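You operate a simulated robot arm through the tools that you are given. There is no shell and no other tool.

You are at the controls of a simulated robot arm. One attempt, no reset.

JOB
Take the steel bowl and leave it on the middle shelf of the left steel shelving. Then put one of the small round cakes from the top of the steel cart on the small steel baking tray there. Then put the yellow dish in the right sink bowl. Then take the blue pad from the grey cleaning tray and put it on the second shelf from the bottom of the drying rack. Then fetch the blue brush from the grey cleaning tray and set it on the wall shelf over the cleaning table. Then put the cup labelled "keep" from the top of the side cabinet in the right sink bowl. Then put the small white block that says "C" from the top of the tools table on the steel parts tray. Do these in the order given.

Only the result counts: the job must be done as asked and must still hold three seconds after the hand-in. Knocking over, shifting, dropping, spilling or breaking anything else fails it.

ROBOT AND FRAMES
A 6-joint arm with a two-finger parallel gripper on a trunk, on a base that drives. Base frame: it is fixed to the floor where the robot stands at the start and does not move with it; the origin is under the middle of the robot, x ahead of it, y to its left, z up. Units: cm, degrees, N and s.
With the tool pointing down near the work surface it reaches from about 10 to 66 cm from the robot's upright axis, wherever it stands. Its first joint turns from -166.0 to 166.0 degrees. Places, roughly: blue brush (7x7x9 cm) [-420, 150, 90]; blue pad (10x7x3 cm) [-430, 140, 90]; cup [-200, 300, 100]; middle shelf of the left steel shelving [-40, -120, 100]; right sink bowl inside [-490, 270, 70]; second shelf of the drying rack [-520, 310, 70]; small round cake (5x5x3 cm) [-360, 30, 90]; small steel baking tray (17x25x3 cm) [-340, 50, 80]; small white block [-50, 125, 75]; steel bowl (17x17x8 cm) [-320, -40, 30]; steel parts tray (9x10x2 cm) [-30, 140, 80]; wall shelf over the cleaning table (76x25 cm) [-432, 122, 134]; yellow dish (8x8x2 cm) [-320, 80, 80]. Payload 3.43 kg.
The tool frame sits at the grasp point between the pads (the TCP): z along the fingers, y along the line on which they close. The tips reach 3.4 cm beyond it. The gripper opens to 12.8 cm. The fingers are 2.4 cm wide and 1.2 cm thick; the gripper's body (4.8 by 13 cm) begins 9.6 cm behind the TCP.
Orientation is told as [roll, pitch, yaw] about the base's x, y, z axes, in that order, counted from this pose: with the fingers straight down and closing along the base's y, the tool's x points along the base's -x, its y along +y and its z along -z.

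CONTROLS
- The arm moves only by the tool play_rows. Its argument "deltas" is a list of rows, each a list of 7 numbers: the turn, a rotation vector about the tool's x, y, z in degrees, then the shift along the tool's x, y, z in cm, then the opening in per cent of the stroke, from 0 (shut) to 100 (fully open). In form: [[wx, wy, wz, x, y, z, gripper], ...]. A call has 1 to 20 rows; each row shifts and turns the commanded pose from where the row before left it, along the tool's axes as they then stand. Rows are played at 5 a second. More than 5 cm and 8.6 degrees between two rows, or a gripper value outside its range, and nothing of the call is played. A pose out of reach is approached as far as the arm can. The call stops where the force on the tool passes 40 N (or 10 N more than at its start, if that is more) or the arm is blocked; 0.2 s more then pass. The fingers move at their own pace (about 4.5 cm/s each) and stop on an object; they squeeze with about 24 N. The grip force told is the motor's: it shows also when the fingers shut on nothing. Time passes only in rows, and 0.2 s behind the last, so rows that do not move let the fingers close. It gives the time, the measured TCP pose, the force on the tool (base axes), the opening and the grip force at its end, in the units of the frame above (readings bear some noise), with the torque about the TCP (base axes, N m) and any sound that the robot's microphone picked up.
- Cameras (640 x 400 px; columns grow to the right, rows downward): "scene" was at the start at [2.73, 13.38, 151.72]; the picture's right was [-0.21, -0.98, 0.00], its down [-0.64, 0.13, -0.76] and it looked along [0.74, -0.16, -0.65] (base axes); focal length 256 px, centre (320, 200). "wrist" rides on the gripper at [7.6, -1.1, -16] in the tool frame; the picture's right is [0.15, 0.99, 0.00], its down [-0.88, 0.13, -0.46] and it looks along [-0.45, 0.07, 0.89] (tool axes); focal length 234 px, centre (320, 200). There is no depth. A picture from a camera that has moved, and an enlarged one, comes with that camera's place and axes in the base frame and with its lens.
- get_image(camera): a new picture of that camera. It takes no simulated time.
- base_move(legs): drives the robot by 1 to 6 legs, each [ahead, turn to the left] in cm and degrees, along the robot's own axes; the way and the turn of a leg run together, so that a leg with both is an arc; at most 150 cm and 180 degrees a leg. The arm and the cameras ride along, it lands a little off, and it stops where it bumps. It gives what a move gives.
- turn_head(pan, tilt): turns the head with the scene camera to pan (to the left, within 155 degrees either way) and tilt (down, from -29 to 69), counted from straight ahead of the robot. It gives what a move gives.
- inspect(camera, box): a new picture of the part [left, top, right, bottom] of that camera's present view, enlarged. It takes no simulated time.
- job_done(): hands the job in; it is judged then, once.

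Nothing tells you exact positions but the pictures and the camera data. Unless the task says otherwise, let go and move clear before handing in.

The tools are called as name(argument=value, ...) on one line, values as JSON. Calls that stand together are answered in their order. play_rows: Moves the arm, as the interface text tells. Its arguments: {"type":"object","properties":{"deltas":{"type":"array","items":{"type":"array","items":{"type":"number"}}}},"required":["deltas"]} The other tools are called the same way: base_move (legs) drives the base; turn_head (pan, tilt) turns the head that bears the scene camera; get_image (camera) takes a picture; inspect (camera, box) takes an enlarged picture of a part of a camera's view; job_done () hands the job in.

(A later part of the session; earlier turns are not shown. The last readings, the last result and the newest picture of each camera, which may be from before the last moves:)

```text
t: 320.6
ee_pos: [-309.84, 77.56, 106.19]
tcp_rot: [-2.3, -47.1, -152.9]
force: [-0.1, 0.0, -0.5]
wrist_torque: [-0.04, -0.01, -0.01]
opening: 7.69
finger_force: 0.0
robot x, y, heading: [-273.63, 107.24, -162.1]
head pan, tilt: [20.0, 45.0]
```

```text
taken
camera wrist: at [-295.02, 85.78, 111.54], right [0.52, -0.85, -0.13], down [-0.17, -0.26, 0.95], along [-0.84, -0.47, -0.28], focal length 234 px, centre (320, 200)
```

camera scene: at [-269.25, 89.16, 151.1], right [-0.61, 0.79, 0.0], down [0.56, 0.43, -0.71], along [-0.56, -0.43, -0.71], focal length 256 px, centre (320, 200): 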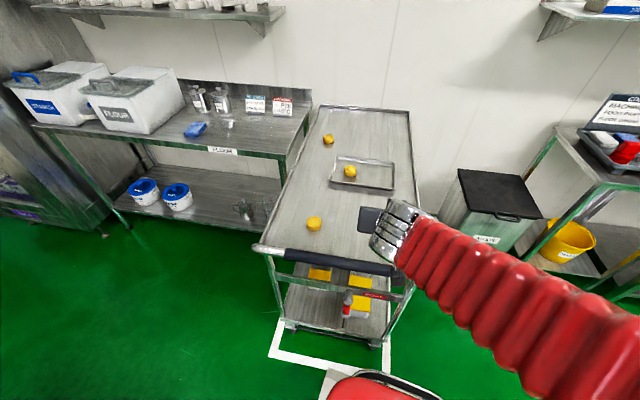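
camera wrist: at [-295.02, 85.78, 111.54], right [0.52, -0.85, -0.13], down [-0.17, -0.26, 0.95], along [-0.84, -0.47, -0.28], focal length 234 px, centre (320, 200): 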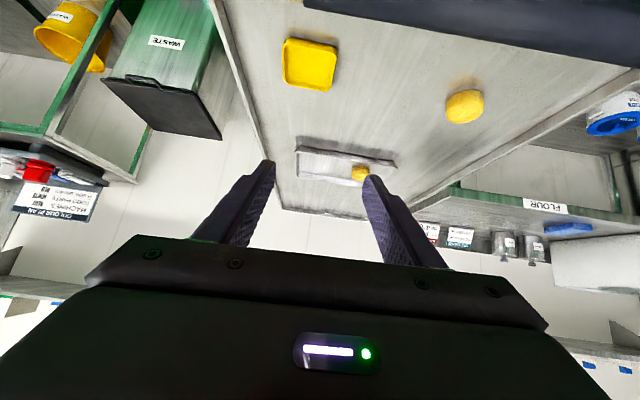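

Dish at (−319.4, 76.7), square and aligned with the cart. I'll open wide and move to a pre-grasp over it.

play_rows(deltas=[[0, 2.5, 0, 1.29, -0.83, 3.01, 90], [0, 2.5, 0, 1.16, -0.83, 3.07, 90], [0, 2.5, 0, 1.02, -0.83, 3.11, 90], [0, 2.5, 0, 0.88, -0.83, 3.16, 90]])

get_image(camera="wrist")

get_image(camera="scene")

```text
t: 321.6
ee_pos: [-316.19, 78.43, 94.09]
tcp_rot: [-2.0, -37.1, -153.3]
force: [-0.2, -0.6, 0.0]
wrist_torque: [0.02, 0.01, 0.02]
opening: 11.5
finger_force: 0.0
robot x, y, heading: [-273.79, 107.25, -162.2]
head pan, tilt: [20.0, 45.0]
```

```text
taken
camera wrist: at [-302.49, 86.1, 102.26], right [0.53, -0.84, -0.11], down [-0.32, -0.32, 0.89], along [-0.79, -0.44, -0.44], focal length 234 px, centre (320, 200)
```

wrist: 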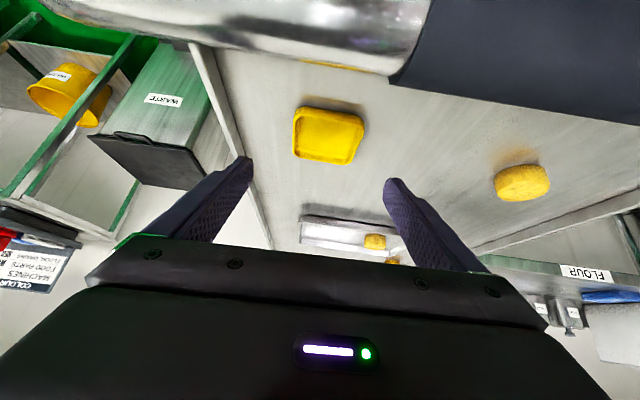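

```text
taken
camera scene: at [-269.23, 89.16, 151.1], right [-0.61, 0.79, 0.0], down [0.56, 0.43, -0.71], along [-0.56, -0.43, -0.71], focal length 256 px, centre (320, 200)
```

scene: 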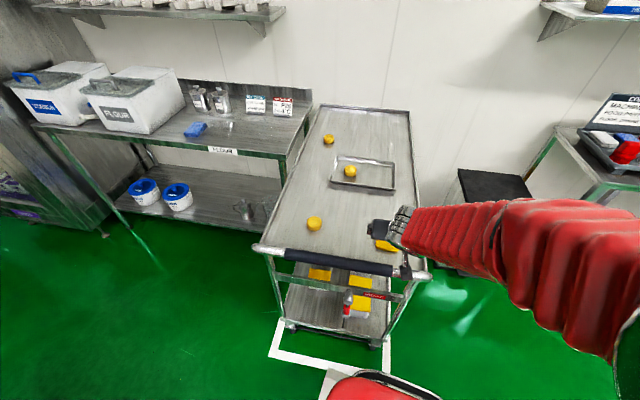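

The wrist camera bracket would hit the cart handle (z≈96.5) from this side, so I'll instead approach from the cart's right side. First raise the hand and back off.

play_rows(deltas=[[0, -2.5, 0, -0.88, 0, -3.16, 60], [0, -2.5, 0, -1.02, 0, -3.11, 60], [0, -2.5, 0, -1.16, 0, -3.07, 60], [0, -2.5, 0, -1.29, 0, -3.01, 60]])

base_move(legs=[[-20, 0], [0, -28]])

base_move(legs=[[0, -28]])

base_move(legs=[[0, -22], [95, 0]])

turn_head(pan=60, tilt=35)

get_image(camera="scene")

```text
t: 322.6
ee_pos: [-311.95, 80.14, 106.25]
tcp_rot: [-2.3, -47.2, -152.6]
force: [-0.8, 0.4, -0.2]
wrist_torque: [0.03, -0.02, -0.03]
opening: 7.68
finger_force: 0.1
robot x, y, heading: [-273.23, 107.33, -161.9]
head pan, tilt: [20.0, 45.0]
```

```text
t: 326.5
ee_pos: [-300.7, 108.03, 106.27]
tcp_rot: [-2.2, -47.1, 178.8]
force: [0.1, 0.6, 0.3]
wrist_torque: [-0.02, 0.0, -0.01]
opening: 7.68
finger_force: 0.1
robot x, y, heading: [-254.16, 112.56, 169.3]
head pan, tilt: [20.0, 45.0]
```

```text
t: 328.8
ee_pos: [-297.8, 130.7, 106.38]
tcp_rot: [-2.4, -47.1, 150.3]
force: [0.1, -0.1, 0.0]
wrist_torque: [-0.01, 0.03, -0.02]
opening: 7.68
finger_force: 0.0
robot x, y, heading: [-255.0, 112.2, 141.4]
head pan, tilt: [20.0, 45.0]
```

```text
t: 337.0
ee_pos: [-334.14, 231.28, 106.27]
tcp_rot: [-2.3, -47.1, 127.5]
force: [0.5, -0.7, -0.8]
wrist_torque: [0.01, 0.01, 0.0]
opening: 7.65
finger_force: 0.1
robot x, y, heading: [-301.92, 197.57, 118.0]
head pan, tilt: [20.0, 45.0]
```

```text
t: 338.1
ee_pos: [-334.12, 231.31, 106.22]
tcp_rot: [-2.4, -47.1, 127.5]
force: [-0.2, 0.8, -0.7]
wrist_torque: [0.02, 0.0, -0.02]
opening: 7.66
finger_force: 0.1
robot x, y, heading: [-302.37, 197.73, 118.4]
head pan, tilt: [60.0, 35.0]
```

```text
taken
camera scene: at [-321.86, 185.23, 152.58], right [0.03, 1.0, 0.0], down [0.57, -0.02, -0.82], along [-0.82, 0.03, -0.57], focal length 256 px, centre (320, 200)
```

scene: 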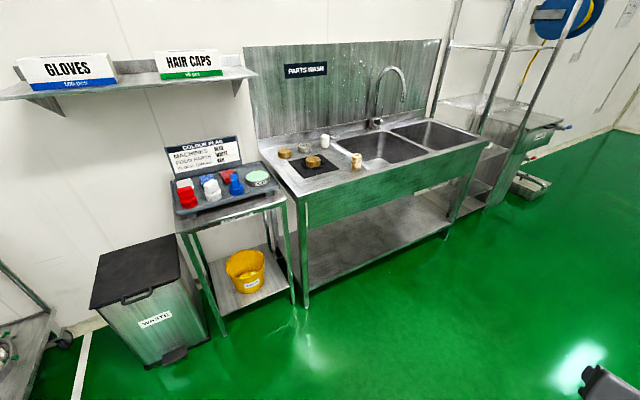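

Now I can see the cleaning tray, sinks, and rack well. I'll turn towards the back wall, drive in, and then turn to face the cart from its right side.

base_move(legs=[[0, 30], [0, 30]])

base_move(legs=[[0, 30], [70, 0]])

turn_head(pan=0, tilt=40)

get_image(camera="scene")

```text
t: 342.6
ee_pos: [-347.47, 186.16, 106.33]
tcp_rot: [-2.3, -47.0, -171.8]
force: [0.7, -0.6, 0.3]
wrist_torque: [0.0, 0.0, -0.02]
opening: 7.68
finger_force: 0.1
robot x, y, heading: [-302.34, 198.73, 178.9]
head pan, tilt: [60.0, 35.0]
```

```text
t: 349.6
ee_pos: [-397.54, 131.51, 106.26]
tcp_rot: [-2.3, -47.2, -142.6]
force: [1.3, -0.7, -0.1]
wrist_torque: [-0.03, 0.03, -0.01]
opening: 7.7
finger_force: 0.0
robot x, y, heading: [-364.72, 165.19, -152.2]
head pan, tilt: [60.0, 35.0]
```

```text
t: 350.9
ee_pos: [-397.69, 131.71, 106.4]
tcp_rot: [-2.3, -47.1, -142.5]
force: [-0.6, 0.3, -0.2]
wrist_torque: [0.01, 0.01, 0.04]
opening: 7.68
finger_force: 0.1
robot x, y, heading: [-364.68, 164.78, -152.0]
head pan, tilt: [0.0, 40.0]
```

```text
taken
camera scene: at [-359.3, 150.02, 151.82], right [-0.47, 0.88, 0.0], down [0.57, 0.3, -0.77], along [-0.68, -0.36, -0.64], focal length 256 px, centre (320, 200)
```

scene: 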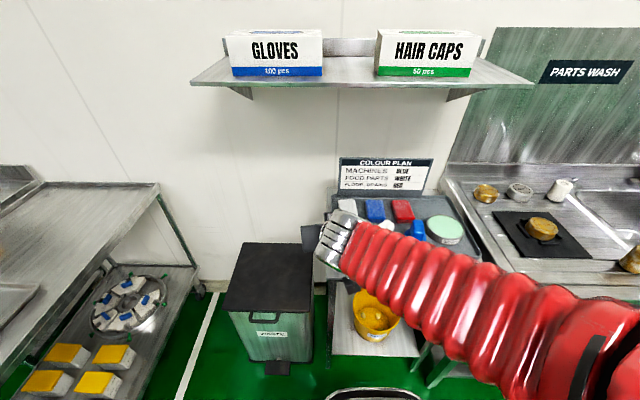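

I'm in front of the cleaning tray; I'll zoom in on it for later, then turn left to face the cart.

inspect(camera="scene", box=[320, 140, 520, 280])

base_move(legs=[[0, 30], [0, 30]])

base_move(legs=[[0, 26]])

get_image(camera="scene")

```text
2.86 times, centred on (420, 210) of scene
camera zoom: at [-359.3, 150.02, 151.82], right [-0.47, 0.88, 0.0], down [0.57, 0.3, -0.77], along [-0.68, -0.36, -0.64], focal length 733 px, centre (34, 171)
```

zoom: 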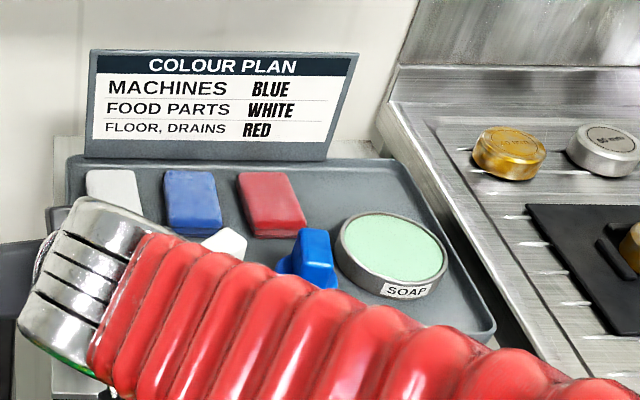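

```text
t: 355.4
ee_pos: [-353.19, 119.28, 106.37]
tcp_rot: [-2.3, -47.3, -83.7]
force: [0.1, 0.5, -0.3]
wrist_torque: [0.04, -0.02, 0.0]
opening: 7.65
finger_force: 0.0
robot x, y, heading: [-366.13, 164.93, -93.2]
head pan, tilt: [0.0, 40.0]
```

```text
t: 357.6
ee_pos: [-334.58, 129.44, 106.49]
tcp_rot: [-2.3, -47.0, -57.5]
force: [1.1, 0.1, -0.5]
wrist_torque: [0.0, 0.02, -0.07]
opening: 7.68
finger_force: 0.1
robot x, y, heading: [-367.04, 164.37, -67.4]
head pan, tilt: [0.0, 40.0]
```

```text
taken
camera scene: at [-350.97, 168.42, 151.82], right [-0.92, -0.39, 0.0], down [-0.25, 0.59, -0.77], along [0.3, -0.71, -0.64], focal length 256 px, centre (320, 200)
```

scene: 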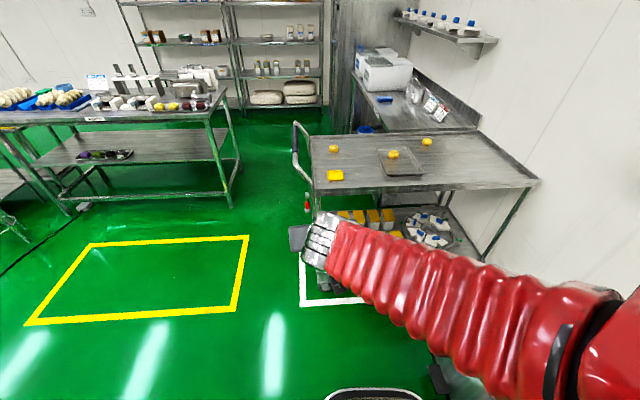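

The cart is ahead with the dish at its left near corner, and the bin is to the right. I'll turn a bit left for clearance to the bin and drive closer.

base_move(legs=[[0, 10], [43, 0]])

turn_head(pan=15, tilt=45)

get_image(camera="scene")

get_image(camera="wrist")

```text
t: 361.8
ee_pos: [-305.32, 98.6, 106.42]
tcp_rot: [-2.2, -47.1, -47.5]
force: [0.3, -0.5, -0.9]
wrist_torque: [0.03, 0.02, -0.01]
opening: 7.69
finger_force: 0.0
robot x, y, heading: [-342.87, 127.95, -57.6]
head pan, tilt: [0.0, 40.0]
```

```text
t: 362.6
ee_pos: [-305.28, 98.74, 106.54]
tcp_rot: [-2.4, -47.1, -47.6]
force: [0.4, -1.4, -0.6]
wrist_torque: [0.02, -0.03, 0.0]
opening: 7.69
finger_force: 0.0
robot x, y, heading: [-342.56, 127.7, -57.3]
head pan, tilt: [15.0, 45.0]
```

```text
taken
camera scene: at [-326.59, 135.88, 151.1], right [-0.68, -0.74, 0.0], down [-0.52, 0.48, -0.71], along [0.52, -0.48, -0.71], focal length 256 px, centre (320, 200)
```

scene: 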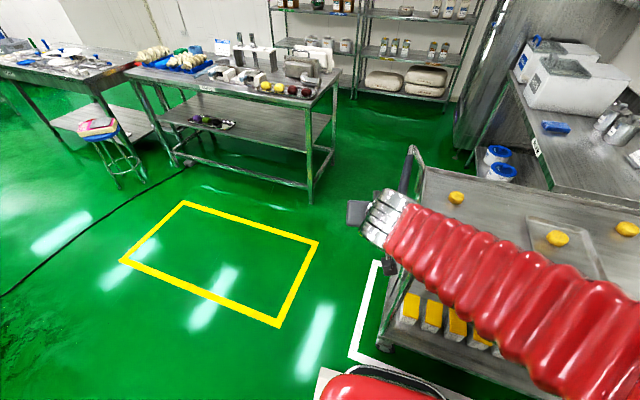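

```text
taken
camera wrist: at [-317.03, 110.9, 111.97], right [0.68, 0.72, -0.13], down [0.29, -0.1, 0.95], along [0.67, -0.69, -0.28], focal length 234 px, centre (320, 200)
```

wrist: 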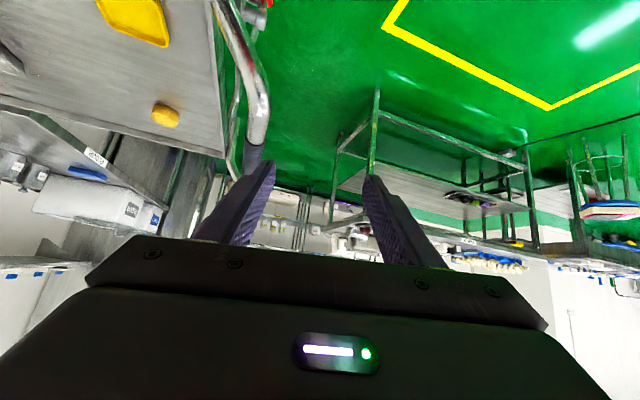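

I'll swing the hand right over the dish at safe height, turning the tool with the arm.

play_rows(deltas=[[3.36, 0, 3.14, -0.6, -3.82, 0.64, 90], [3.36, 0, 3.14, -0.8, -3.74, 0.86, 90], [3.36, 0, 3.14, -1.01, -3.63, 1.08, 90], [3.36, 0, 3.14, -1.21, -3.5, 1.29, 90], [3.36, 0, 3.14, -1.39, -3.35, 1.49, 90], [0, 0, 0, -1.57, -3.17, 1.68, 90]])

get_image(camera="wrist")

get_image(camera="scene")

```text
t: 364.0
ee_pos: [-319.17, 79.56, 107.26]
tcp_rot: [-2.0, -47.8, -71.0]
force: [-0.6, 0.6, 0.3]
wrist_torque: [-0.02, -0.01, 0.02]
opening: 11.52
finger_force: 0.0
robot x, y, heading: [-342.7, 127.96, -57.3]
head pan, tilt: [15.0, 45.0]
```

```text
taken
camera wrist: at [-325.27, 95.44, 112.57], right [0.91, 0.39, -0.13], down [0.22, -0.2, 0.96], along [0.35, -0.9, -0.27], focal length 234 px, centre (320, 200)
```

wrist: 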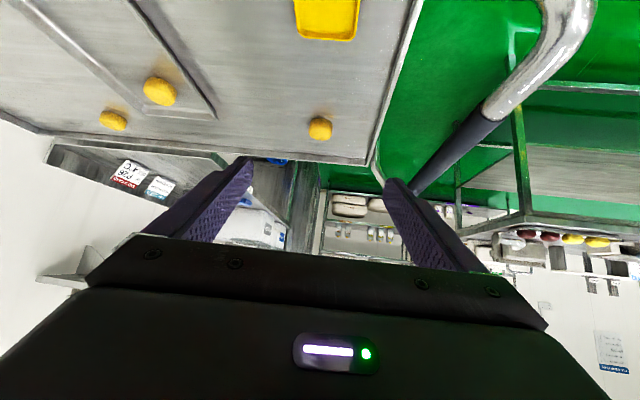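

```text
taken
camera scene: at [-326.59, 135.88, 151.1], right [-0.68, -0.74, 0.0], down [-0.52, 0.48, -0.71], along [0.52, -0.48, -0.71], focal length 256 px, centre (320, 200)
```

scene: 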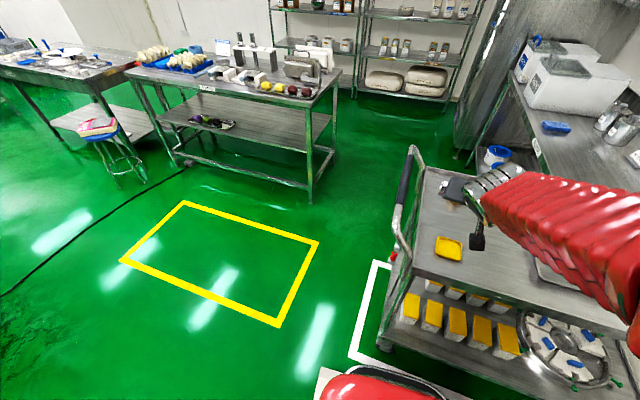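

The dish is straight below-ahead of the fingers. Descending with untilt in steps.

play_rows(deltas=[[0, 2.25, 0, 1.96, -0.2, 2.01, 90], [0, 2.25, 0, 1.88, -0.2, 2.09, 90], [0, 2.25, 0, 1.79, -0.2, 2.16, 90], [0, 2.25, 0, 1.71, -0.2, 2.23, 90], [0, 2.25, 0, 1.62, -0.2, 2.29, 90]])

get_image(camera="wrist")

inspect(camera="scene", box=[380, 160, 560, 290])

```text
t: 365.2
ee_pos: [-320.07, 78.58, 93.09]
tcp_rot: [-1.6, -36.5, -71.3]
force: [0.3, -0.4, 0.3]
wrist_torque: [0.0, -0.01, -0.02]
opening: 11.52
finger_force: 0.1
robot x, y, heading: [-342.88, 127.59, -57.5]
head pan, tilt: [15.0, 45.0]
```

```text
taken
camera wrist: at [-325.78, 93.22, 101.52], right [0.9, 0.41, -0.11], down [0.28, -0.37, 0.89], along [0.32, -0.83, -0.45], focal length 234 px, centre (320, 200)
```

wrist: 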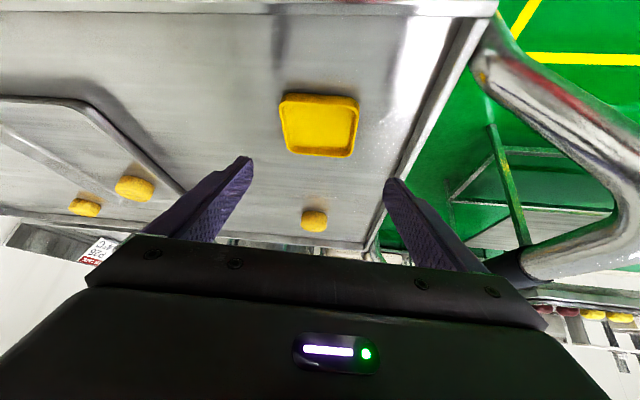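

```text
3.08 times, centred on (470, 225) of scene
camera zoom: at [-326.59, 135.88, 151.1], right [-0.68, -0.74, 0.0], down [-0.52, 0.48, -0.71], along [0.52, -0.48, -0.71], focal length 789 px, centre (-142, 123)
```

zoom: 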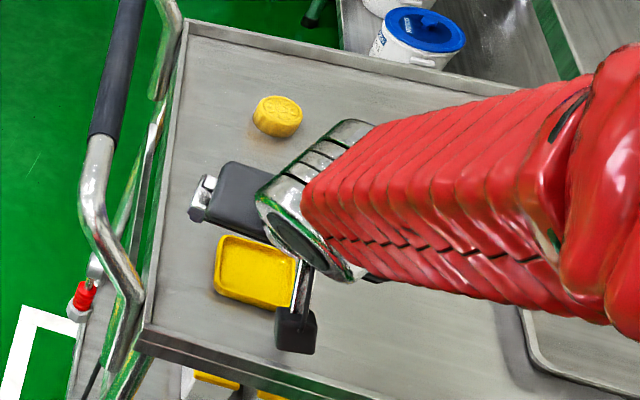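

Aligned well. Lowering the rest.

play_rows(deltas=[[0, 2.25, 0, 1.15, 0, 1.89, 90], [0, 2.25, 0, 1.07, 0, 1.93, 90]])

play_rows(deltas=[[0, 0, 0, 0.3, 0, 0.8, 90], [0, 0, 0, 0, 0, 0, 90]])

get_image(camera="wrist")

```text
t: 365.8
ee_pos: [-320.17, 77.96, 88.58]
tcp_rot: [-1.6, -32.0, -71.5]
force: [-0.8, 0.2, 0.3]
wrist_torque: [0.02, -0.01, -0.03]
opening: 11.53
finger_force: 0.0
robot x, y, heading: [-343.02, 127.46, -57.2]
head pan, tilt: [15.0, 45.0]
```

```text
t: 366.4
ee_pos: [-320.11, 77.91, 87.72]
tcp_rot: [-1.6, -32.1, -71.4]
force: [0.6, 0.3, 0.9]
wrist_torque: [-0.02, 0.04, -0.04]
opening: 11.53
finger_force: 0.0
robot x, y, heading: [-342.8, 127.69, -57.4]
head pan, tilt: [15.0, 45.0]
```

```text
taken
camera wrist: at [-325.57, 91.88, 97.45], right [0.9, 0.42, -0.1], down [0.3, -0.44, 0.85], along [0.31, -0.8, -0.52], focal length 234 px, centre (320, 200)
```

wrist: 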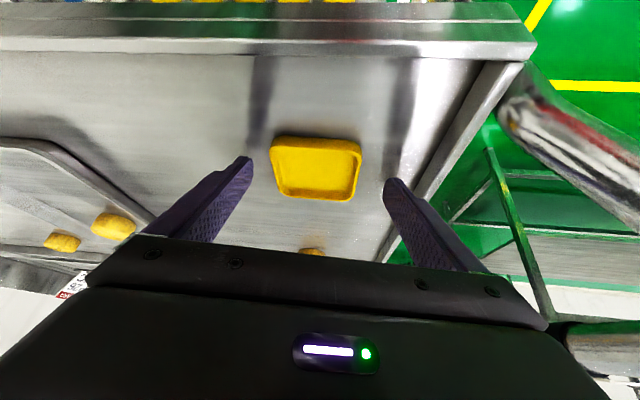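

The dish sits slightly toward me relative to the pads; I'll shift back 1.1 cm and close.

play_rows(deltas=[[0, 0, 0, 0.93, -0.4, -0.58, 90], [0, 0, 0, 0, 0, 0, 90]])

play_rows(deltas=[[0, 0, 0, 0, 0, 0, 55], [0, 0, 0, 0, 0, 0, 45], [0, 0, 0, 0, 0, 0, 45], [0, 0, 0, 0, 0, 0, 45], [0, 0, 0, 0, 0, 0, 45], [0, 0, 0, 0, 0, 0, 45]])

get_image(camera="wrist")

```text
t: 367.0
ee_pos: [-320.77, 78.86, 87.88]
tcp_rot: [-1.6, -32.0, -71.4]
force: [0.6, 0.5, 1.5]
wrist_torque: [0.01, -0.01, -0.04]
opening: 11.51
finger_force: 0.0
robot x, y, heading: [-342.57, 127.57, -57.1]
head pan, tilt: [15.0, 45.0]
```

```text
t: 368.4
ee_pos: [-320.8, 78.94, 87.86]
tcp_rot: [-1.6, -32.0, -71.5]
force: [0.0, -0.3, 0.8]
wrist_torque: [0.01, -0.03, 0.04]
opening: 7.14
finger_force: 24.5
robot x, y, heading: [-342.68, 128.18, -57.8]
head pan, tilt: [15.0, 45.0]
```

```text
taken
camera wrist: at [-326.22, 92.81, 97.53], right [0.9, 0.42, -0.1], down [0.3, -0.44, 0.85], along [0.31, -0.8, -0.52], focal length 234 px, centre (320, 200)
```

wrist: 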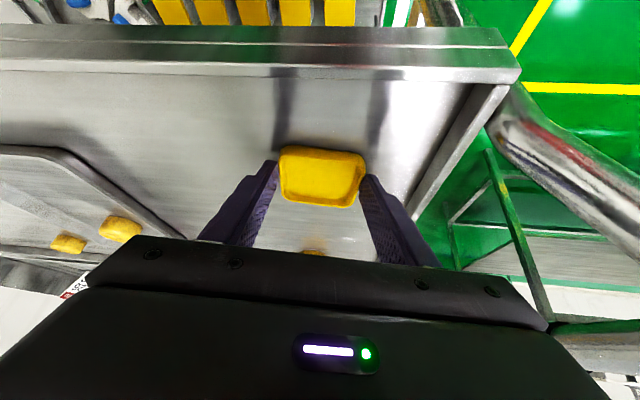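

Gripped at 7.1 cm. Lifting.

play_rows(deltas=[[0, 0, 0, -0.53, 0, -0.85, 45], [0, -1, 0, -0.53, 0, -0.85, 45], [0, -1, 0, -0.82, 0, -1.26, 45], [0, -1, 0, -0.84, 0, -1.24, 45]])

get_image(camera="wrist")

```text
t: 369.4
ee_pos: [-320.74, 78.83, 93.0]
tcp_rot: [-1.7, -35.0, -71.3]
force: [-0.1, -0.4, -0.1]
wrist_torque: [-0.03, 0.0, 0.01]
opening: 7.14
finger_force: 23.9
robot x, y, heading: [-342.66, 127.67, -57.2]
head pan, tilt: [15.0, 45.0]
```

```text
taken
camera wrist: at [-326.25, 93.33, 101.86], right [0.9, 0.41, -0.11], down [0.28, -0.39, 0.87], along [0.32, -0.82, -0.47], focal length 234 px, centre (320, 200)
```

wrist: 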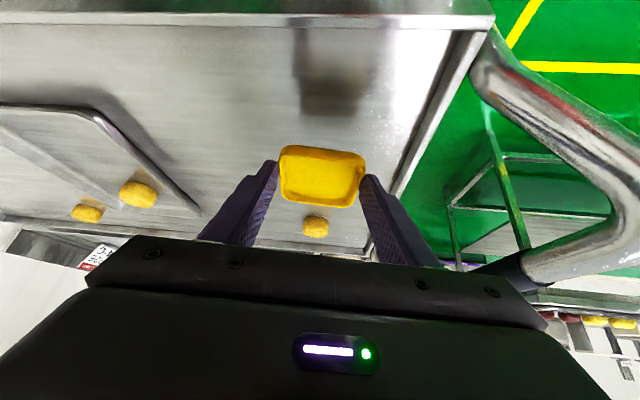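

Dish lifted. I'll raise it and check behind me before backing toward the sink.

play_rows(deltas=[[0, -3, 0, -1.72, 0, -2.46, 45], [0, -3, 0, -1.85, 0, -2.36, 45], [0, -3, 0, -1.97, 0, -2.26, 45], [0, -3, 0, -2.08, 0, -2.16, 45]])

turn_head(pan=150, tilt=30)

get_image(camera="scene")

turn_head(pan=-150, tilt=30)

get_image(camera="scene")

```text
t: 370.4
ee_pos: [-320.66, 79.09, 105.15]
tcp_rot: [-2.0, -47.0, -70.9]
force: [-0.1, -0.4, -0.6]
wrist_torque: [0.0, 0.0, -0.05]
opening: 7.13
finger_force: 24.6
robot x, y, heading: [-342.36, 127.7, -57.9]
head pan, tilt: [15.0, 45.0]
```

```text
t: 372.6
ee_pos: [-320.47, 79.03, 105.08]
tcp_rot: [-1.9, -47.0, -70.9]
force: [-0.2, 0.5, 0.1]
wrist_torque: [0.01, 0.01, 0.01]
opening: 7.12
finger_force: 24.1
robot x, y, heading: [-342.72, 127.77, -57.6]
head pan, tilt: [150.0, 30.0]
```

```text
taken
camera scene: at [-332.96, 150.41, 153.36], right [1.0, 0.04, 0.0], down [0.02, -0.5, -0.87], along [-0.04, 0.87, -0.5], focal length 256 px, centre (320, 200)
```

scene: 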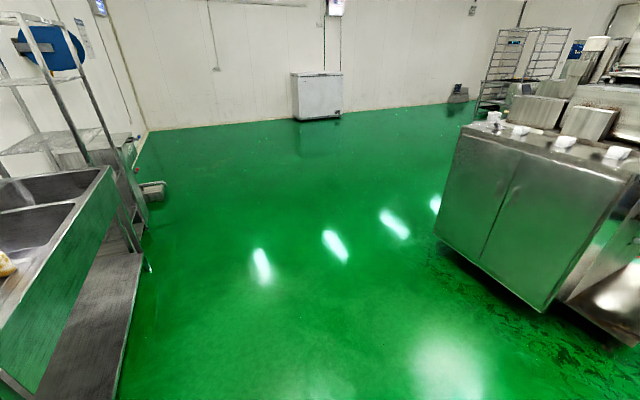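

```text
t: 376.6
ee_pos: [-320.6, 79.09, 105.15]
tcp_rot: [-2.0, -47.0, -70.8]
force: [-0.2, -0.2, -0.8]
wrist_torque: [0.01, -0.01, -0.02]
opening: 7.14
finger_force: 24.1
robot x, y, heading: [-342.74, 127.83, -57.6]
head pan, tilt: [-150.0, 30.0]
```

```text
taken
camera scene: at [-340.6, 145.55, 153.36], right [0.46, 0.89, 0.0], down [0.44, -0.23, -0.87], along [-0.77, 0.4, -0.5], focal length 256 px, centre (320, 200)
```

scene: 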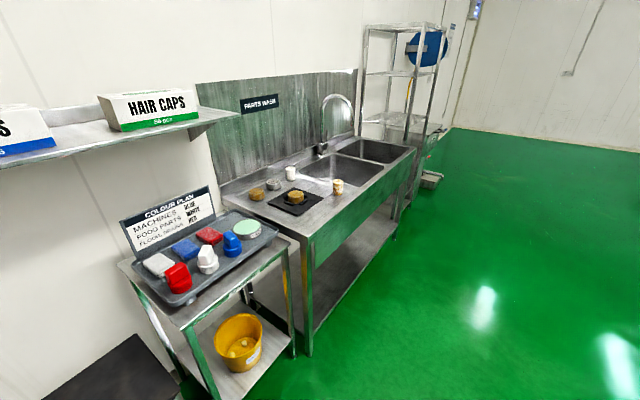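

The way behind is free. I'll turn slightly and back along the front of the sink.

base_move(legs=[[0, -7], [-150, 0]])

base_move(legs=[[-34, 0], [0, -28]])

base_move(legs=[[0, -29], [0, -29]])

turn_head(pan=0, tilt=40)

get_image(camera="scene")

```text
t: 387.0
ee_pos: [-391.02, 211.78, 105.2]
tcp_rot: [-2.0, -47.0, -77.2]
force: [0.2, -0.2, -0.7]
wrist_torque: [-0.01, 0.01, 0.02]
opening: 7.12
finger_force: 23.6
robot x, y, heading: [-407.79, 262.62, -63.5]
head pan, tilt: [-150.0, 30.0]
```

```text
t: 391.7
ee_pos: [-431.71, 240.49, 105.07]
tcp_rot: [-2.0, -47.0, -105.2]
force: [0.4, -0.2, -0.4]
wrist_torque: [0.02, -0.01, -0.01]
opening: 7.12
finger_force: 23.9
robot x, y, heading: [-421.96, 293.13, -91.9]
head pan, tilt: [-150.0, 30.0]
```

```text
t: 395.1
ee_pos: [-463.18, 258.68, 105.22]
tcp_rot: [-2.1, -47.1, -144.7]
force: [-0.3, -0.7, 0.0]
wrist_torque: [0.01, -0.02, 0.01]
opening: 7.11
finger_force: 24.1
robot x, y, heading: [-420.57, 291.94, -130.6]
head pan, tilt: [-150.0, 30.0]
stopped in leg 2: the robot was blocked; the commanded pose is now the measured one
```

```text
t: 397.5
ee_pos: [-463.21, 258.6, 105.33]
tcp_rot: [-2.1, -47.0, -144.7]
force: [-0.1, -0.4, -0.1]
wrist_torque: [0.0, -0.06, 0.01]
opening: 7.09
finger_force: 24.1
robot x, y, heading: [-420.86, 292.22, -130.7]
head pan, tilt: [0.0, 40.0]
```

```text
taken
camera scene: at [-410.35, 279.96, 151.82], right [-0.76, 0.65, 0.0], down [0.42, 0.49, -0.77], along [-0.5, -0.58, -0.64], focal length 256 px, centre (320, 200)
```

scene: 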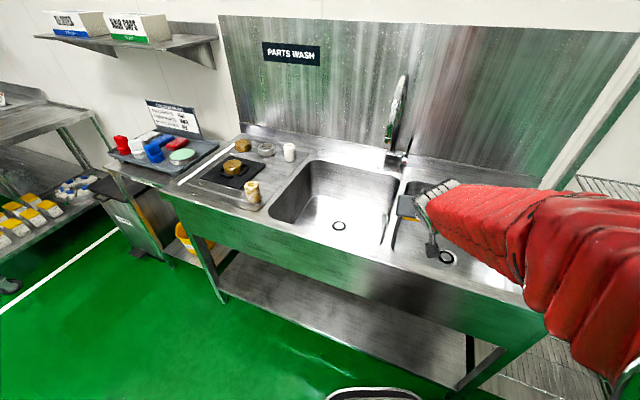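

I see the two sink bowls; the right one's drain is near (−492, 264). I'll align in front of the right bowl.

base_move(legs=[[0, -26]])

get_image(camera="scene")

get_image(camera="wrist")

```text
t: 399.9
ee_pos: [-473.72, 281.21, 105.39]
tcp_rot: [-2.1, -47.0, -171.5]
force: [-0.2, 0.9, -1.9]
wrist_torque: [-0.01, -0.02, 0.01]
opening: 7.08
finger_force: 23.5
robot x, y, heading: [-420.15, 290.7, -156.9]
head pan, tilt: [0.0, 40.0]
stopped in leg 1: the robot was blocked; the commanded pose is now the measured one
```

```text
taken
camera scene: at [-416.37, 275.57, 151.82], right [-0.39, 0.92, 0.0], down [0.59, 0.25, -0.77], along [-0.7, -0.3, -0.64], focal length 256 px, centre (320, 200)
```

scene: 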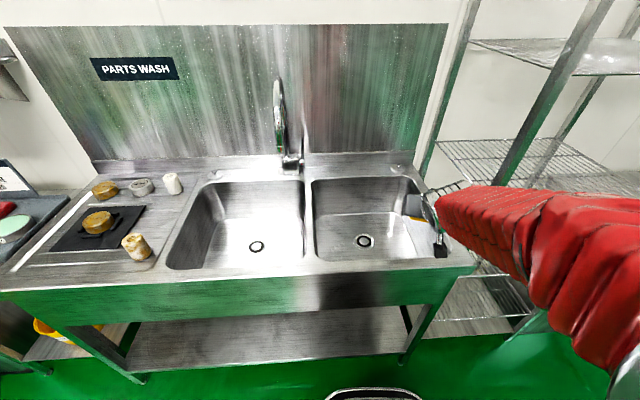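

```text
taken
camera wrist: at [-457.05, 284.38, 110.84], right [0.22, -0.97, -0.13], down [-0.25, -0.18, 0.95], along [-0.94, -0.18, -0.28], focal length 234 px, centre (320, 200)
```

wrist: 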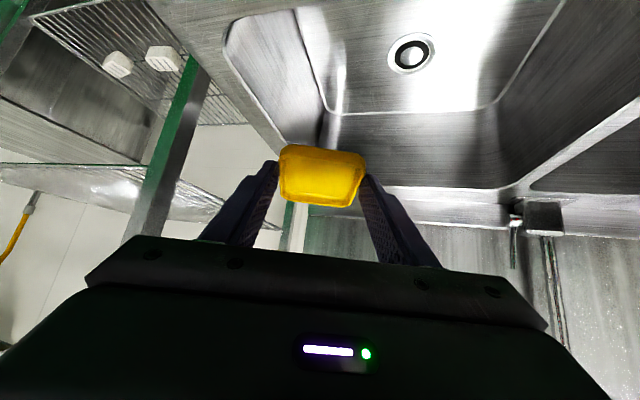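

Right bowl spans F 272–313, R 452–498 with floor at z≈67.5. I'll move 11 cm forward and then lower the dish into it.

base_move(legs=[[10.5, 0]])

get_image(camera="scene")

```text
t: 401.2
ee_pos: [-483.24, 277.07, 105.45]
tcp_rot: [-1.9, -47.0, -171.5]
force: [-0.3, 0.3, -0.1]
wrist_torque: [0.01, 0.0, 0.02]
opening: 7.11
finger_force: 23.9
robot x, y, heading: [-430.06, 287.19, -157.0]
head pan, tilt: [0.0, 40.0]
```

```text
taken
camera scene: at [-425.97, 271.46, 151.82], right [-0.39, 0.92, 0.0], down [0.59, 0.25, -0.77], along [-0.7, -0.3, -0.64], focal length 256 px, centre (320, 200)
```

scene: 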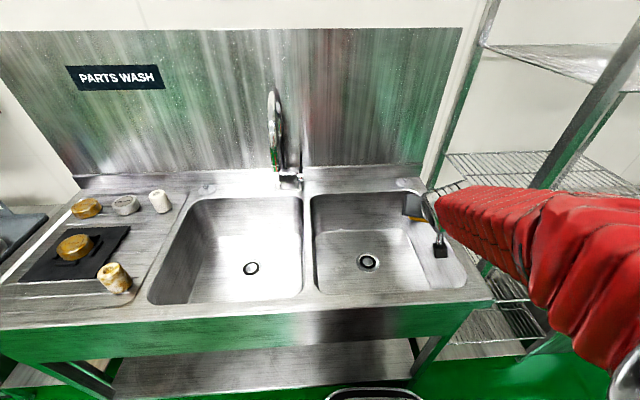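

I'll bring the dish forward and down in a combined motion, first partway, and check.

play_rows(deltas=[[-0.44, 1.7, -0.41, 1.25, 1.02, 3.64, 45], [-0.43, 1.7, -0.42, 1.14, 1.02, 3.68, 45], [-0.41, 1.7, -0.43, 1.03, 1.02, 3.71, 45], [-0.4, 1.7, -0.45, 0.92, 1.02, 3.74, 45], [-0.39, 1.7, -0.46, 0.81, 1.02, 3.77, 45]])

get_image(camera="scene")

get_image(camera="wrist")

```text
t: 402.4
ee_pos: [-491.5, 271.09, 88.14]
tcp_rot: [-1.6, -38.3, -168.9]
force: [0.3, -0.6, -0.5]
wrist_torque: [-0.03, 0.01, 0.0]
opening: 7.09
finger_force: 23.7
robot x, y, heading: [-429.79, 286.97, -156.6]
head pan, tilt: [0.0, 40.0]
```

```text
taken
camera scene: at [-425.96, 271.47, 151.82], right [-0.39, 0.92, 0.0], down [0.59, 0.25, -0.77], along [-0.7, -0.3, -0.64], focal length 256 px, centre (320, 200)
```

scene: 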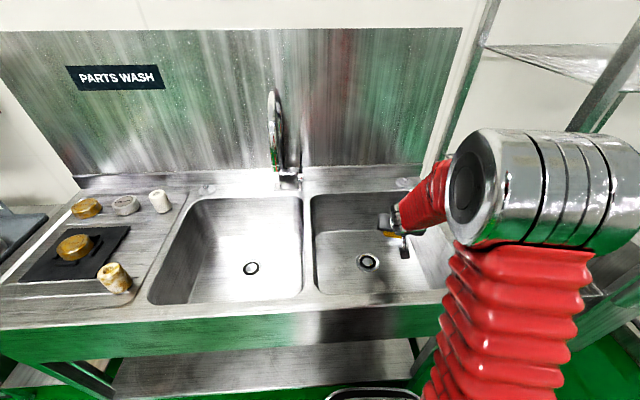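

```text
taken
camera wrist: at [-476.03, 274.87, 96.11], right [0.29, -0.95, -0.11], down [-0.37, -0.22, 0.9], along [-0.88, -0.22, -0.42], focal length 234 px, centre (320, 200)
```

wrist: 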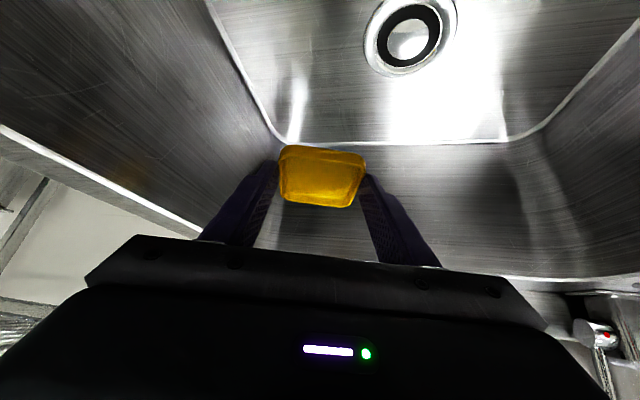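

Good clearance inside the bowl. Continuing down.

play_rows(deltas=[[0, 1.66, 0, 0.98, 1.16, 3.43, 45], [0, 1.66, 0, 0.88, 1.16, 3.46, 45], [0, 1.66, 0, 0.78, 1.16, 3.48, 45], [0, 1.66, 0, 0.68, 1.16, 3.5, 45]])

get_image(camera="wrist")

get_image(camera="scene")

```text
t: 403.4
ee_pos: [-496.24, 265.92, 74.69]
tcp_rot: [-1.4, -31.8, -169.1]
force: [0.0, 0.4, 0.0]
wrist_torque: [0.0, 0.0, -0.01]
opening: 7.09
finger_force: 24.0
robot x, y, heading: [-429.98, 286.93, -156.7]
head pan, tilt: [0.0, 40.0]
```

```text
taken
camera wrist: at [-481.79, 269.4, 84.47], right [0.3, -0.95, -0.1], down [-0.47, -0.24, 0.85], along [-0.83, -0.2, -0.52], focal length 234 px, centre (320, 200)
```

wrist: 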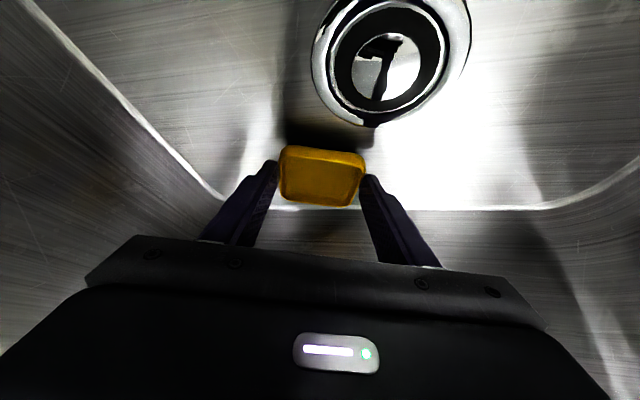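

```text
taken
camera scene: at [-425.98, 271.46, 151.82], right [-0.39, 0.92, 0.0], down [0.59, 0.25, -0.77], along [-0.7, -0.3, -0.64], focal length 256 px, centre (320, 200)
```

scene: 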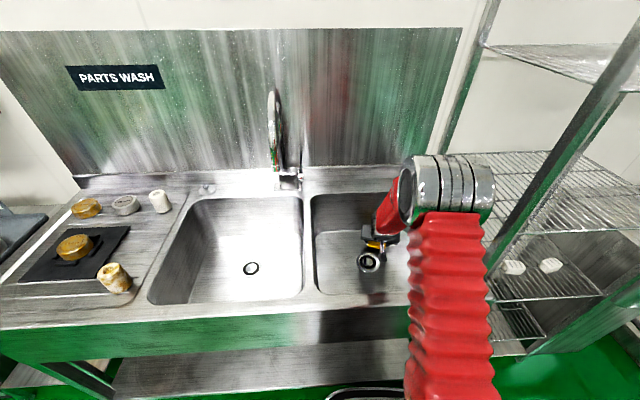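

The dish is over the drain's edge; I'll shift it a bit further back-right, then lower.

play_rows(deltas=[[0, 0, 0, -2.3, -1.35, 1.43, 45], [0, 0, 0, -2.3, -1.35, 1.43, 45], [0, 0, 0, 0.79, 0, 1.27, 45], [0, 0, 0, 0, 0, 0, 45]])

play_rows(deltas=[[0, 0, 0, 0.26, 0, 0.43, 45], [0, 0, 0, 0.26, 0, 0.43, 45], [0, 0, 0, 0, 0, 0, 45]])

get_image(camera="wrist")

```text
t: 404.4
ee_pos: [-501.92, 267.57, 73.63]
tcp_rot: [-1.6, -31.6, -169.2]
force: [14.7, 10.9, 7.5]
wrist_torque: [0.44, -0.42, 0.2]
opening: 7.14
finger_force: 24.0
robot x, y, heading: [-429.91, 286.59, -156.5]
head pan, tilt: [0.0, 40.0]
```

```text
t: 405.0
ee_pos: [-502.01, 267.52, 73.32]
tcp_rot: [-1.5, -32.2, -169.2]
force: [14.4, 4.4, 12.5]
wrist_torque: [-0.39, -0.41, 0.36]
opening: 7.14
finger_force: 23.7
robot x, y, heading: [-429.96, 286.97, -156.9]
head pan, tilt: [0.0, 40.0]
stopped in row 2: the force on the tool passed its limit at 48 N (the readings are from after the stop); the commanded pose is now the measured one
```

```text
taken
camera wrist: at [-487.54, 271.14, 82.92], right [0.29, -0.95, -0.1], down [-0.47, -0.23, 0.85], along [-0.83, -0.2, -0.51], focal length 234 px, centre (320, 200)
```

wrist: 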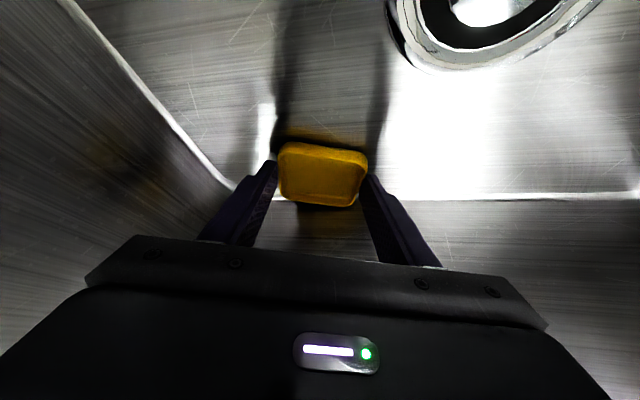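

The dish's far edge touched the back wall. I'll move back 3 cm and then lower to the floor.

play_rows(deltas=[[0, 0, 0, 1.28, 0, -0.79, 45], [0, 0, 0, 1.28, 0, -0.79, 45], [0, 0, 0, 0, 0, 0, 45]])

play_rows(deltas=[[0, 0, 0, 0.26, 0, 0.43, 45], [0, 0, 0, 0.26, 0, 0.43, 45], [0, 0, 0, 0, 0, 0, 45]])

get_image(camera="wrist")

```text
t: 405.8
ee_pos: [-499.28, 268.04, 73.26]
tcp_rot: [-1.3, -32.3, -169.2]
force: [-5.9, -1.8, 15.7]
wrist_torque: [-0.35, 0.14, -0.13]
opening: 7.14
finger_force: 23.6
robot x, y, heading: [-430.15, 287.16, -157.1]
head pan, tilt: [0.0, 40.0]
```

```text
t: 406.2
ee_pos: [-499.41, 267.96, 73.26]
tcp_rot: [-1.3, -32.6, -169.1]
force: [-1.1, 0.1, 4.4]
wrist_torque: [0.0, -0.06, 0.0]
opening: 7.14
finger_force: 24.1
robot x, y, heading: [-430.35, 286.95, -157.1]
head pan, tilt: [0.0, 40.0]
stopped in row 1: the force on the tool passed its limit at 50 N (the readings are from after the stop); the commanded pose is now the measured one
```

```text
taken
camera wrist: at [-484.85, 271.61, 82.81], right [0.29, -0.95, -0.1], down [-0.46, -0.23, 0.86], along [-0.84, -0.21, -0.51], focal length 234 px, centre (320, 200)
```

wrist: 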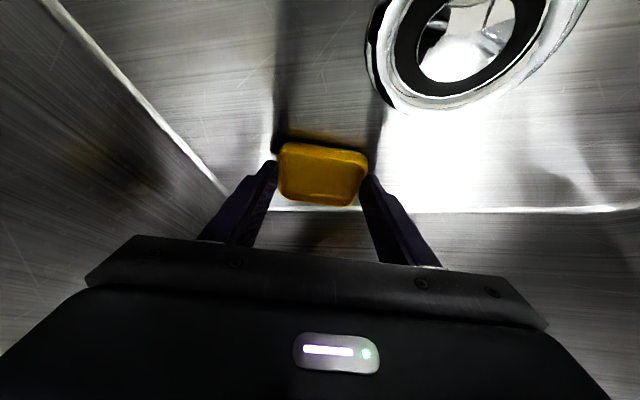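

The floor of the bowl is at z≈69.4 and the dish rests on it. Releasing and withdrawing upward.

play_rows(deltas=[[0, 0, 0, -0.1, 0, -0.15, 72], [0, 0, 0, 0, 0, 0, 72], [0, 0, 0, 0, 0, 0, 72], [0, 0, 0, -0.3, 0, -1.5, 72], [0, 0, 0, -0.6, 0, -2.5, 72], [0, 0, 0, -0.6, 0, -2.5, 72]])

get_image(camera="wrist")

get_image(camera="scene")

```text
t: 407.6
ee_pos: [-497.06, 268.37, 79.69]
tcp_rot: [-1.3, -32.5, -169.1]
force: [-0.2, -0.6, -0.5]
wrist_torque: [0.0, 0.02, 0.0]
opening: 9.24
finger_force: 0.0
robot x, y, heading: [-429.99, 286.58, -156.8]
head pan, tilt: [0.0, 40.0]
```

```text
taken
camera wrist: at [-482.47, 271.91, 89.25], right [0.29, -0.95, -0.1], down [-0.46, -0.23, 0.85], along [-0.84, -0.21, -0.51], focal length 234 px, centre (320, 200)
```

wrist: 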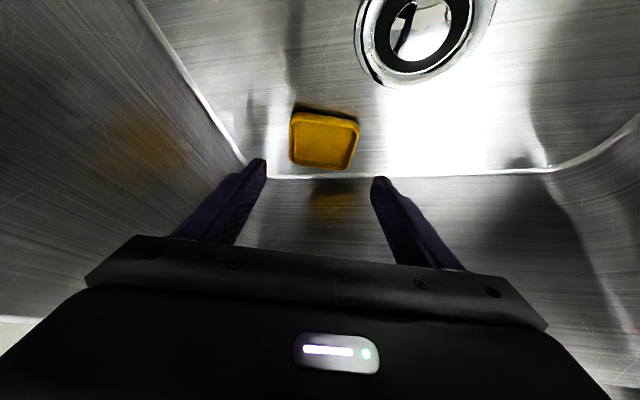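

```text
taken
camera scene: at [-426.01, 271.44, 151.82], right [-0.39, 0.92, 0.0], down [0.59, 0.25, -0.77], along [-0.7, -0.3, -0.64], focal length 256 px, centre (320, 200)
```

scene: 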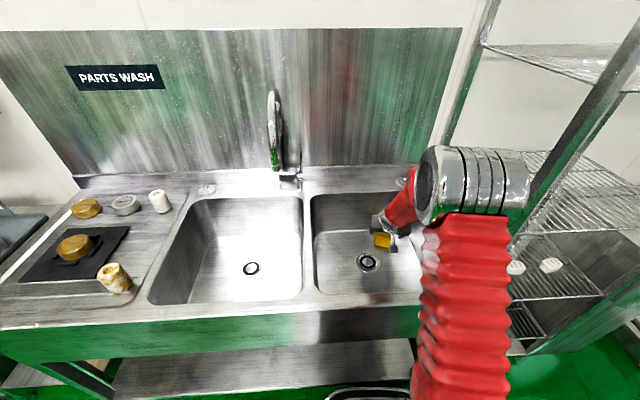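

The dish lies flat in the right bowl. I'll raise the hand out of the sink and have a look at the drying rack while here.

play_rows(deltas=[[0, -1.9, 0, -1.15, 0, -3.3, 60], [0, -1.9, 0, -1.26, 0, -3.26, 60], [0, -1.9, 0, -1.37, 0, -3.21, 60], [0, -1.9, 0, -1.47, 0, -3.17, 60], [0, -1.9, 0, -1.58, 0, -3.12, 60], [0, -1.9, 0, -1.68, 0, -3.06, 60], [0, -1.9, 0, -1.78, 0, -3.0, 60], [0, -1.9, 0, -1.88, 0, -2.94, 60]])

turn_head(pan=-45, tilt=35)

get_image(camera="scene")

```text
t: 409.4
ee_pos: [-490.7, 268.94, 106.74]
tcp_rot: [-1.7, -47.7, -168.6]
force: [0.1, -0.4, 0.0]
wrist_torque: [-0.02, -0.02, 0.0]
opening: 7.67
finger_force: 0.1
robot x, y, heading: [-429.92, 286.88, -156.8]
head pan, tilt: [0.0, 40.0]
```

```text
t: 410.5
ee_pos: [-490.66, 268.85, 106.73]
tcp_rot: [-1.7, -47.7, -168.7]
force: [-0.5, 0.4, 0.6]
wrist_torque: [-0.03, 0.02, -0.01]
opening: 7.66
finger_force: 0.1
robot x, y, heading: [-430.1, 286.82, -157.0]
head pan, tilt: [-45.0, 35.0]
```

```text
taken
camera scene: at [-426.34, 278.07, 152.58], right [0.37, 0.93, 0.0], down [0.53, -0.21, -0.82], along [-0.76, 0.3, -0.57], focal length 256 px, centre (320, 200)
```

scene: 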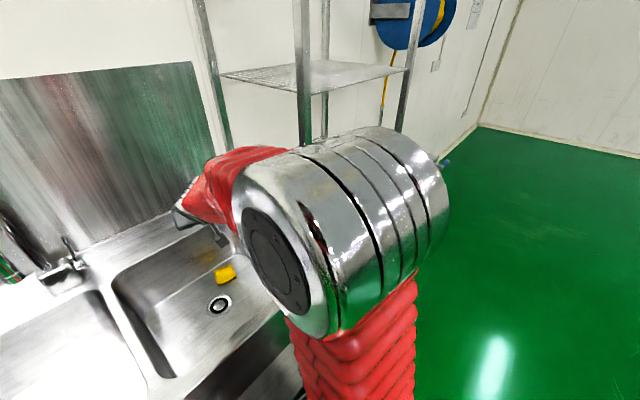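

I'll retract the arm and drive over to the cleaning table.

play_rows(deltas=[[0, 0, 0, 2.35, 0, -2.6, 60], [0, 0, 0, 2.35, 0, -2.6, 60], [0, 0, 0, 2.35, 0, -2.6, 60], [0, 0, 0, 2.35, 0, -2.6, 60]])

base_move(legs=[[-17, 0], [0, 28]])

base_move(legs=[[0, 28], [0, 28]])

base_move(legs=[[0, 9], [124, 0]])

base_move(legs=[[0, -28], [0, -28]])

turn_head(pan=-20, tilt=40)

get_image(camera="scene")

```text
t: 411.5
ee_pos: [-476.89, 271.28, 106.9]
tcp_rot: [-1.7, -47.6, -168.8]
force: [0.2, 0.3, -0.5]
wrist_torque: [0.01, 0.02, 0.03]
opening: 7.69
finger_force: 0.1
robot x, y, heading: [-429.87, 286.66, -156.7]
head pan, tilt: [-45.0, 35.0]
```

```text
t: 415.2
ee_pos: [-447.86, 257.8, 106.94]
tcp_rot: [-1.7, -47.7, -140.5]
force: [0.1, 0.0, -0.9]
wrist_torque: [-0.03, 0.01, -0.02]
opening: 7.66
finger_force: 0.1
robot x, y, heading: [-414.91, 293.94, -128.8]
head pan, tilt: [-45.0, 35.0]
```

```text
t: 419.5
ee_pos: [-403.38, 245.97, 107.06]
tcp_rot: [-1.7, -47.7, -85.0]
force: [-0.6, -0.1, -0.2]
wrist_torque: [0.0, -0.02, 0.0]
opening: 7.68
finger_force: 0.1
robot x, y, heading: [-416.36, 293.45, -73.5]
head pan, tilt: [-45.0, 35.0]
```

```text
t: 428.3
ee_pos: [-343.29, 138.65, 107.14]
tcp_rot: [-1.7, -47.6, -75.8]
force: [0.0, 0.4, -0.5]
wrist_torque: [0.02, 0.01, 0.01]
opening: 7.69
finger_force: 0.1
robot x, y, heading: [-363.63, 183.94, -64.3]
head pan, tilt: [-45.0, 35.0]
```

```text
t: 432.6
ee_pos: [-389.71, 141.51, 106.99]
tcp_rot: [-1.6, -47.7, -131.7]
force: [0.2, -0.1, 0.5]
wrist_torque: [0.01, -0.01, -0.02]
opening: 7.68
finger_force: 0.0
robot x, y, heading: [-362.49, 182.81, -120.1]
head pan, tilt: [-45.0, 35.0]
```

```text
t: 433.5
ee_pos: [-389.69, 141.41, 107.19]
tcp_rot: [-1.6, -47.7, -131.6]
force: [0.3, -0.7, 0.1]
wrist_torque: [-0.02, -0.01, -0.01]
opening: 7.69
finger_force: 0.1
robot x, y, heading: [-362.33, 182.65, -120.0]
head pan, tilt: [-20.0, 40.0]
```

```text
taken
camera scene: at [-352.07, 174.63, 151.82], right [-0.64, 0.77, 0.0], down [0.49, 0.41, -0.77], along [-0.59, -0.49, -0.64], focal length 256 px, centre (320, 200)
```

scene: 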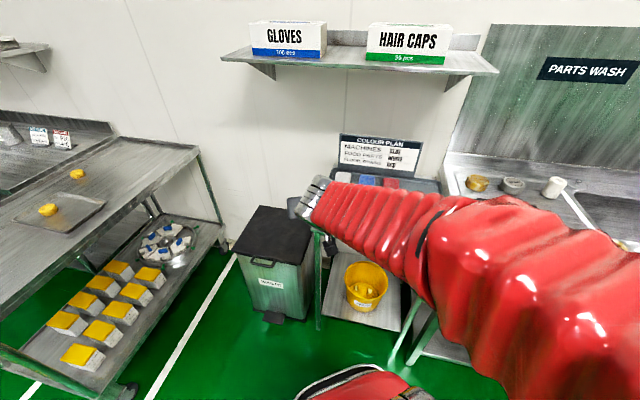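

Turning the last bit to face the table and looking at the tray.

base_move(legs=[[0, -29]])

turn_head(pan=5, tilt=40)

get_image(camera="scene")

get_image(camera="wrist")

```text
t: 435.9
ee_pos: [-406.27, 159.8, 107.16]
tcp_rot: [-1.7, -47.7, -160.5]
force: [-0.7, 0.6, 0.3]
wrist_torque: [0.0, 0.0, 0.03]
opening: 7.67
finger_force: 0.1
robot x, y, heading: [-361.82, 181.97, -148.5]
head pan, tilt: [-20.0, 40.0]
```

```text
t: 436.8
ee_pos: [-406.32, 159.79, 107.17]
tcp_rot: [-1.7, -47.6, -160.6]
force: [-0.7, -0.7, 0.4]
wrist_torque: [0.02, 0.0, 0.03]
opening: 7.68
finger_force: 0.0
robot x, y, heading: [-362.07, 182.23, -148.5]
head pan, tilt: [5.0, 40.0]
```

```text
taken
camera scene: at [-355.34, 166.6, 151.82], right [-0.59, 0.81, 0.0], down [0.52, 0.38, -0.77], along [-0.62, -0.45, -0.64], focal length 256 px, centre (320, 200)
```

scene: 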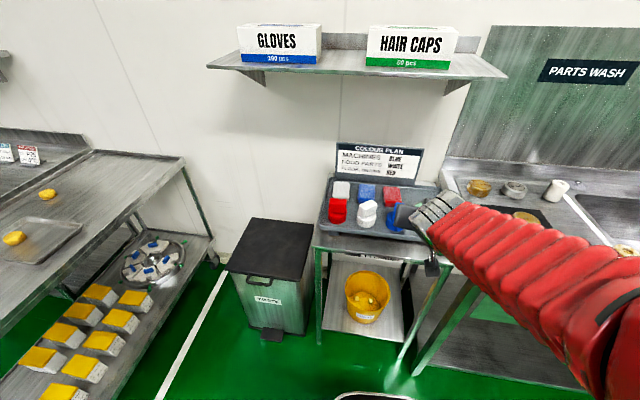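

```text
taken
camera wrist: at [-390.5, 166.1, 112.47], right [0.4, -0.91, -0.13], down [-0.2, -0.22, 0.96], along [-0.89, -0.36, -0.27], focal length 234 px, centre (320, 200)
```

wrist: 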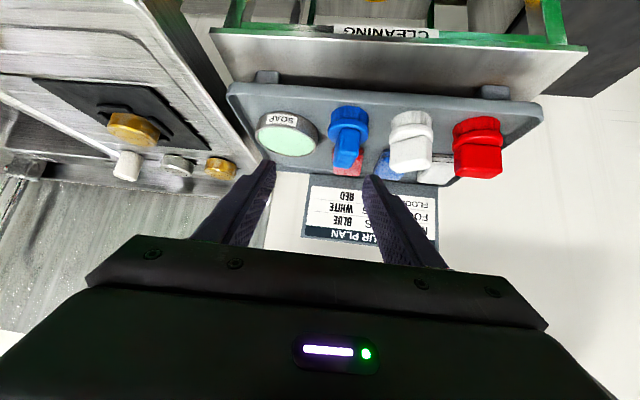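

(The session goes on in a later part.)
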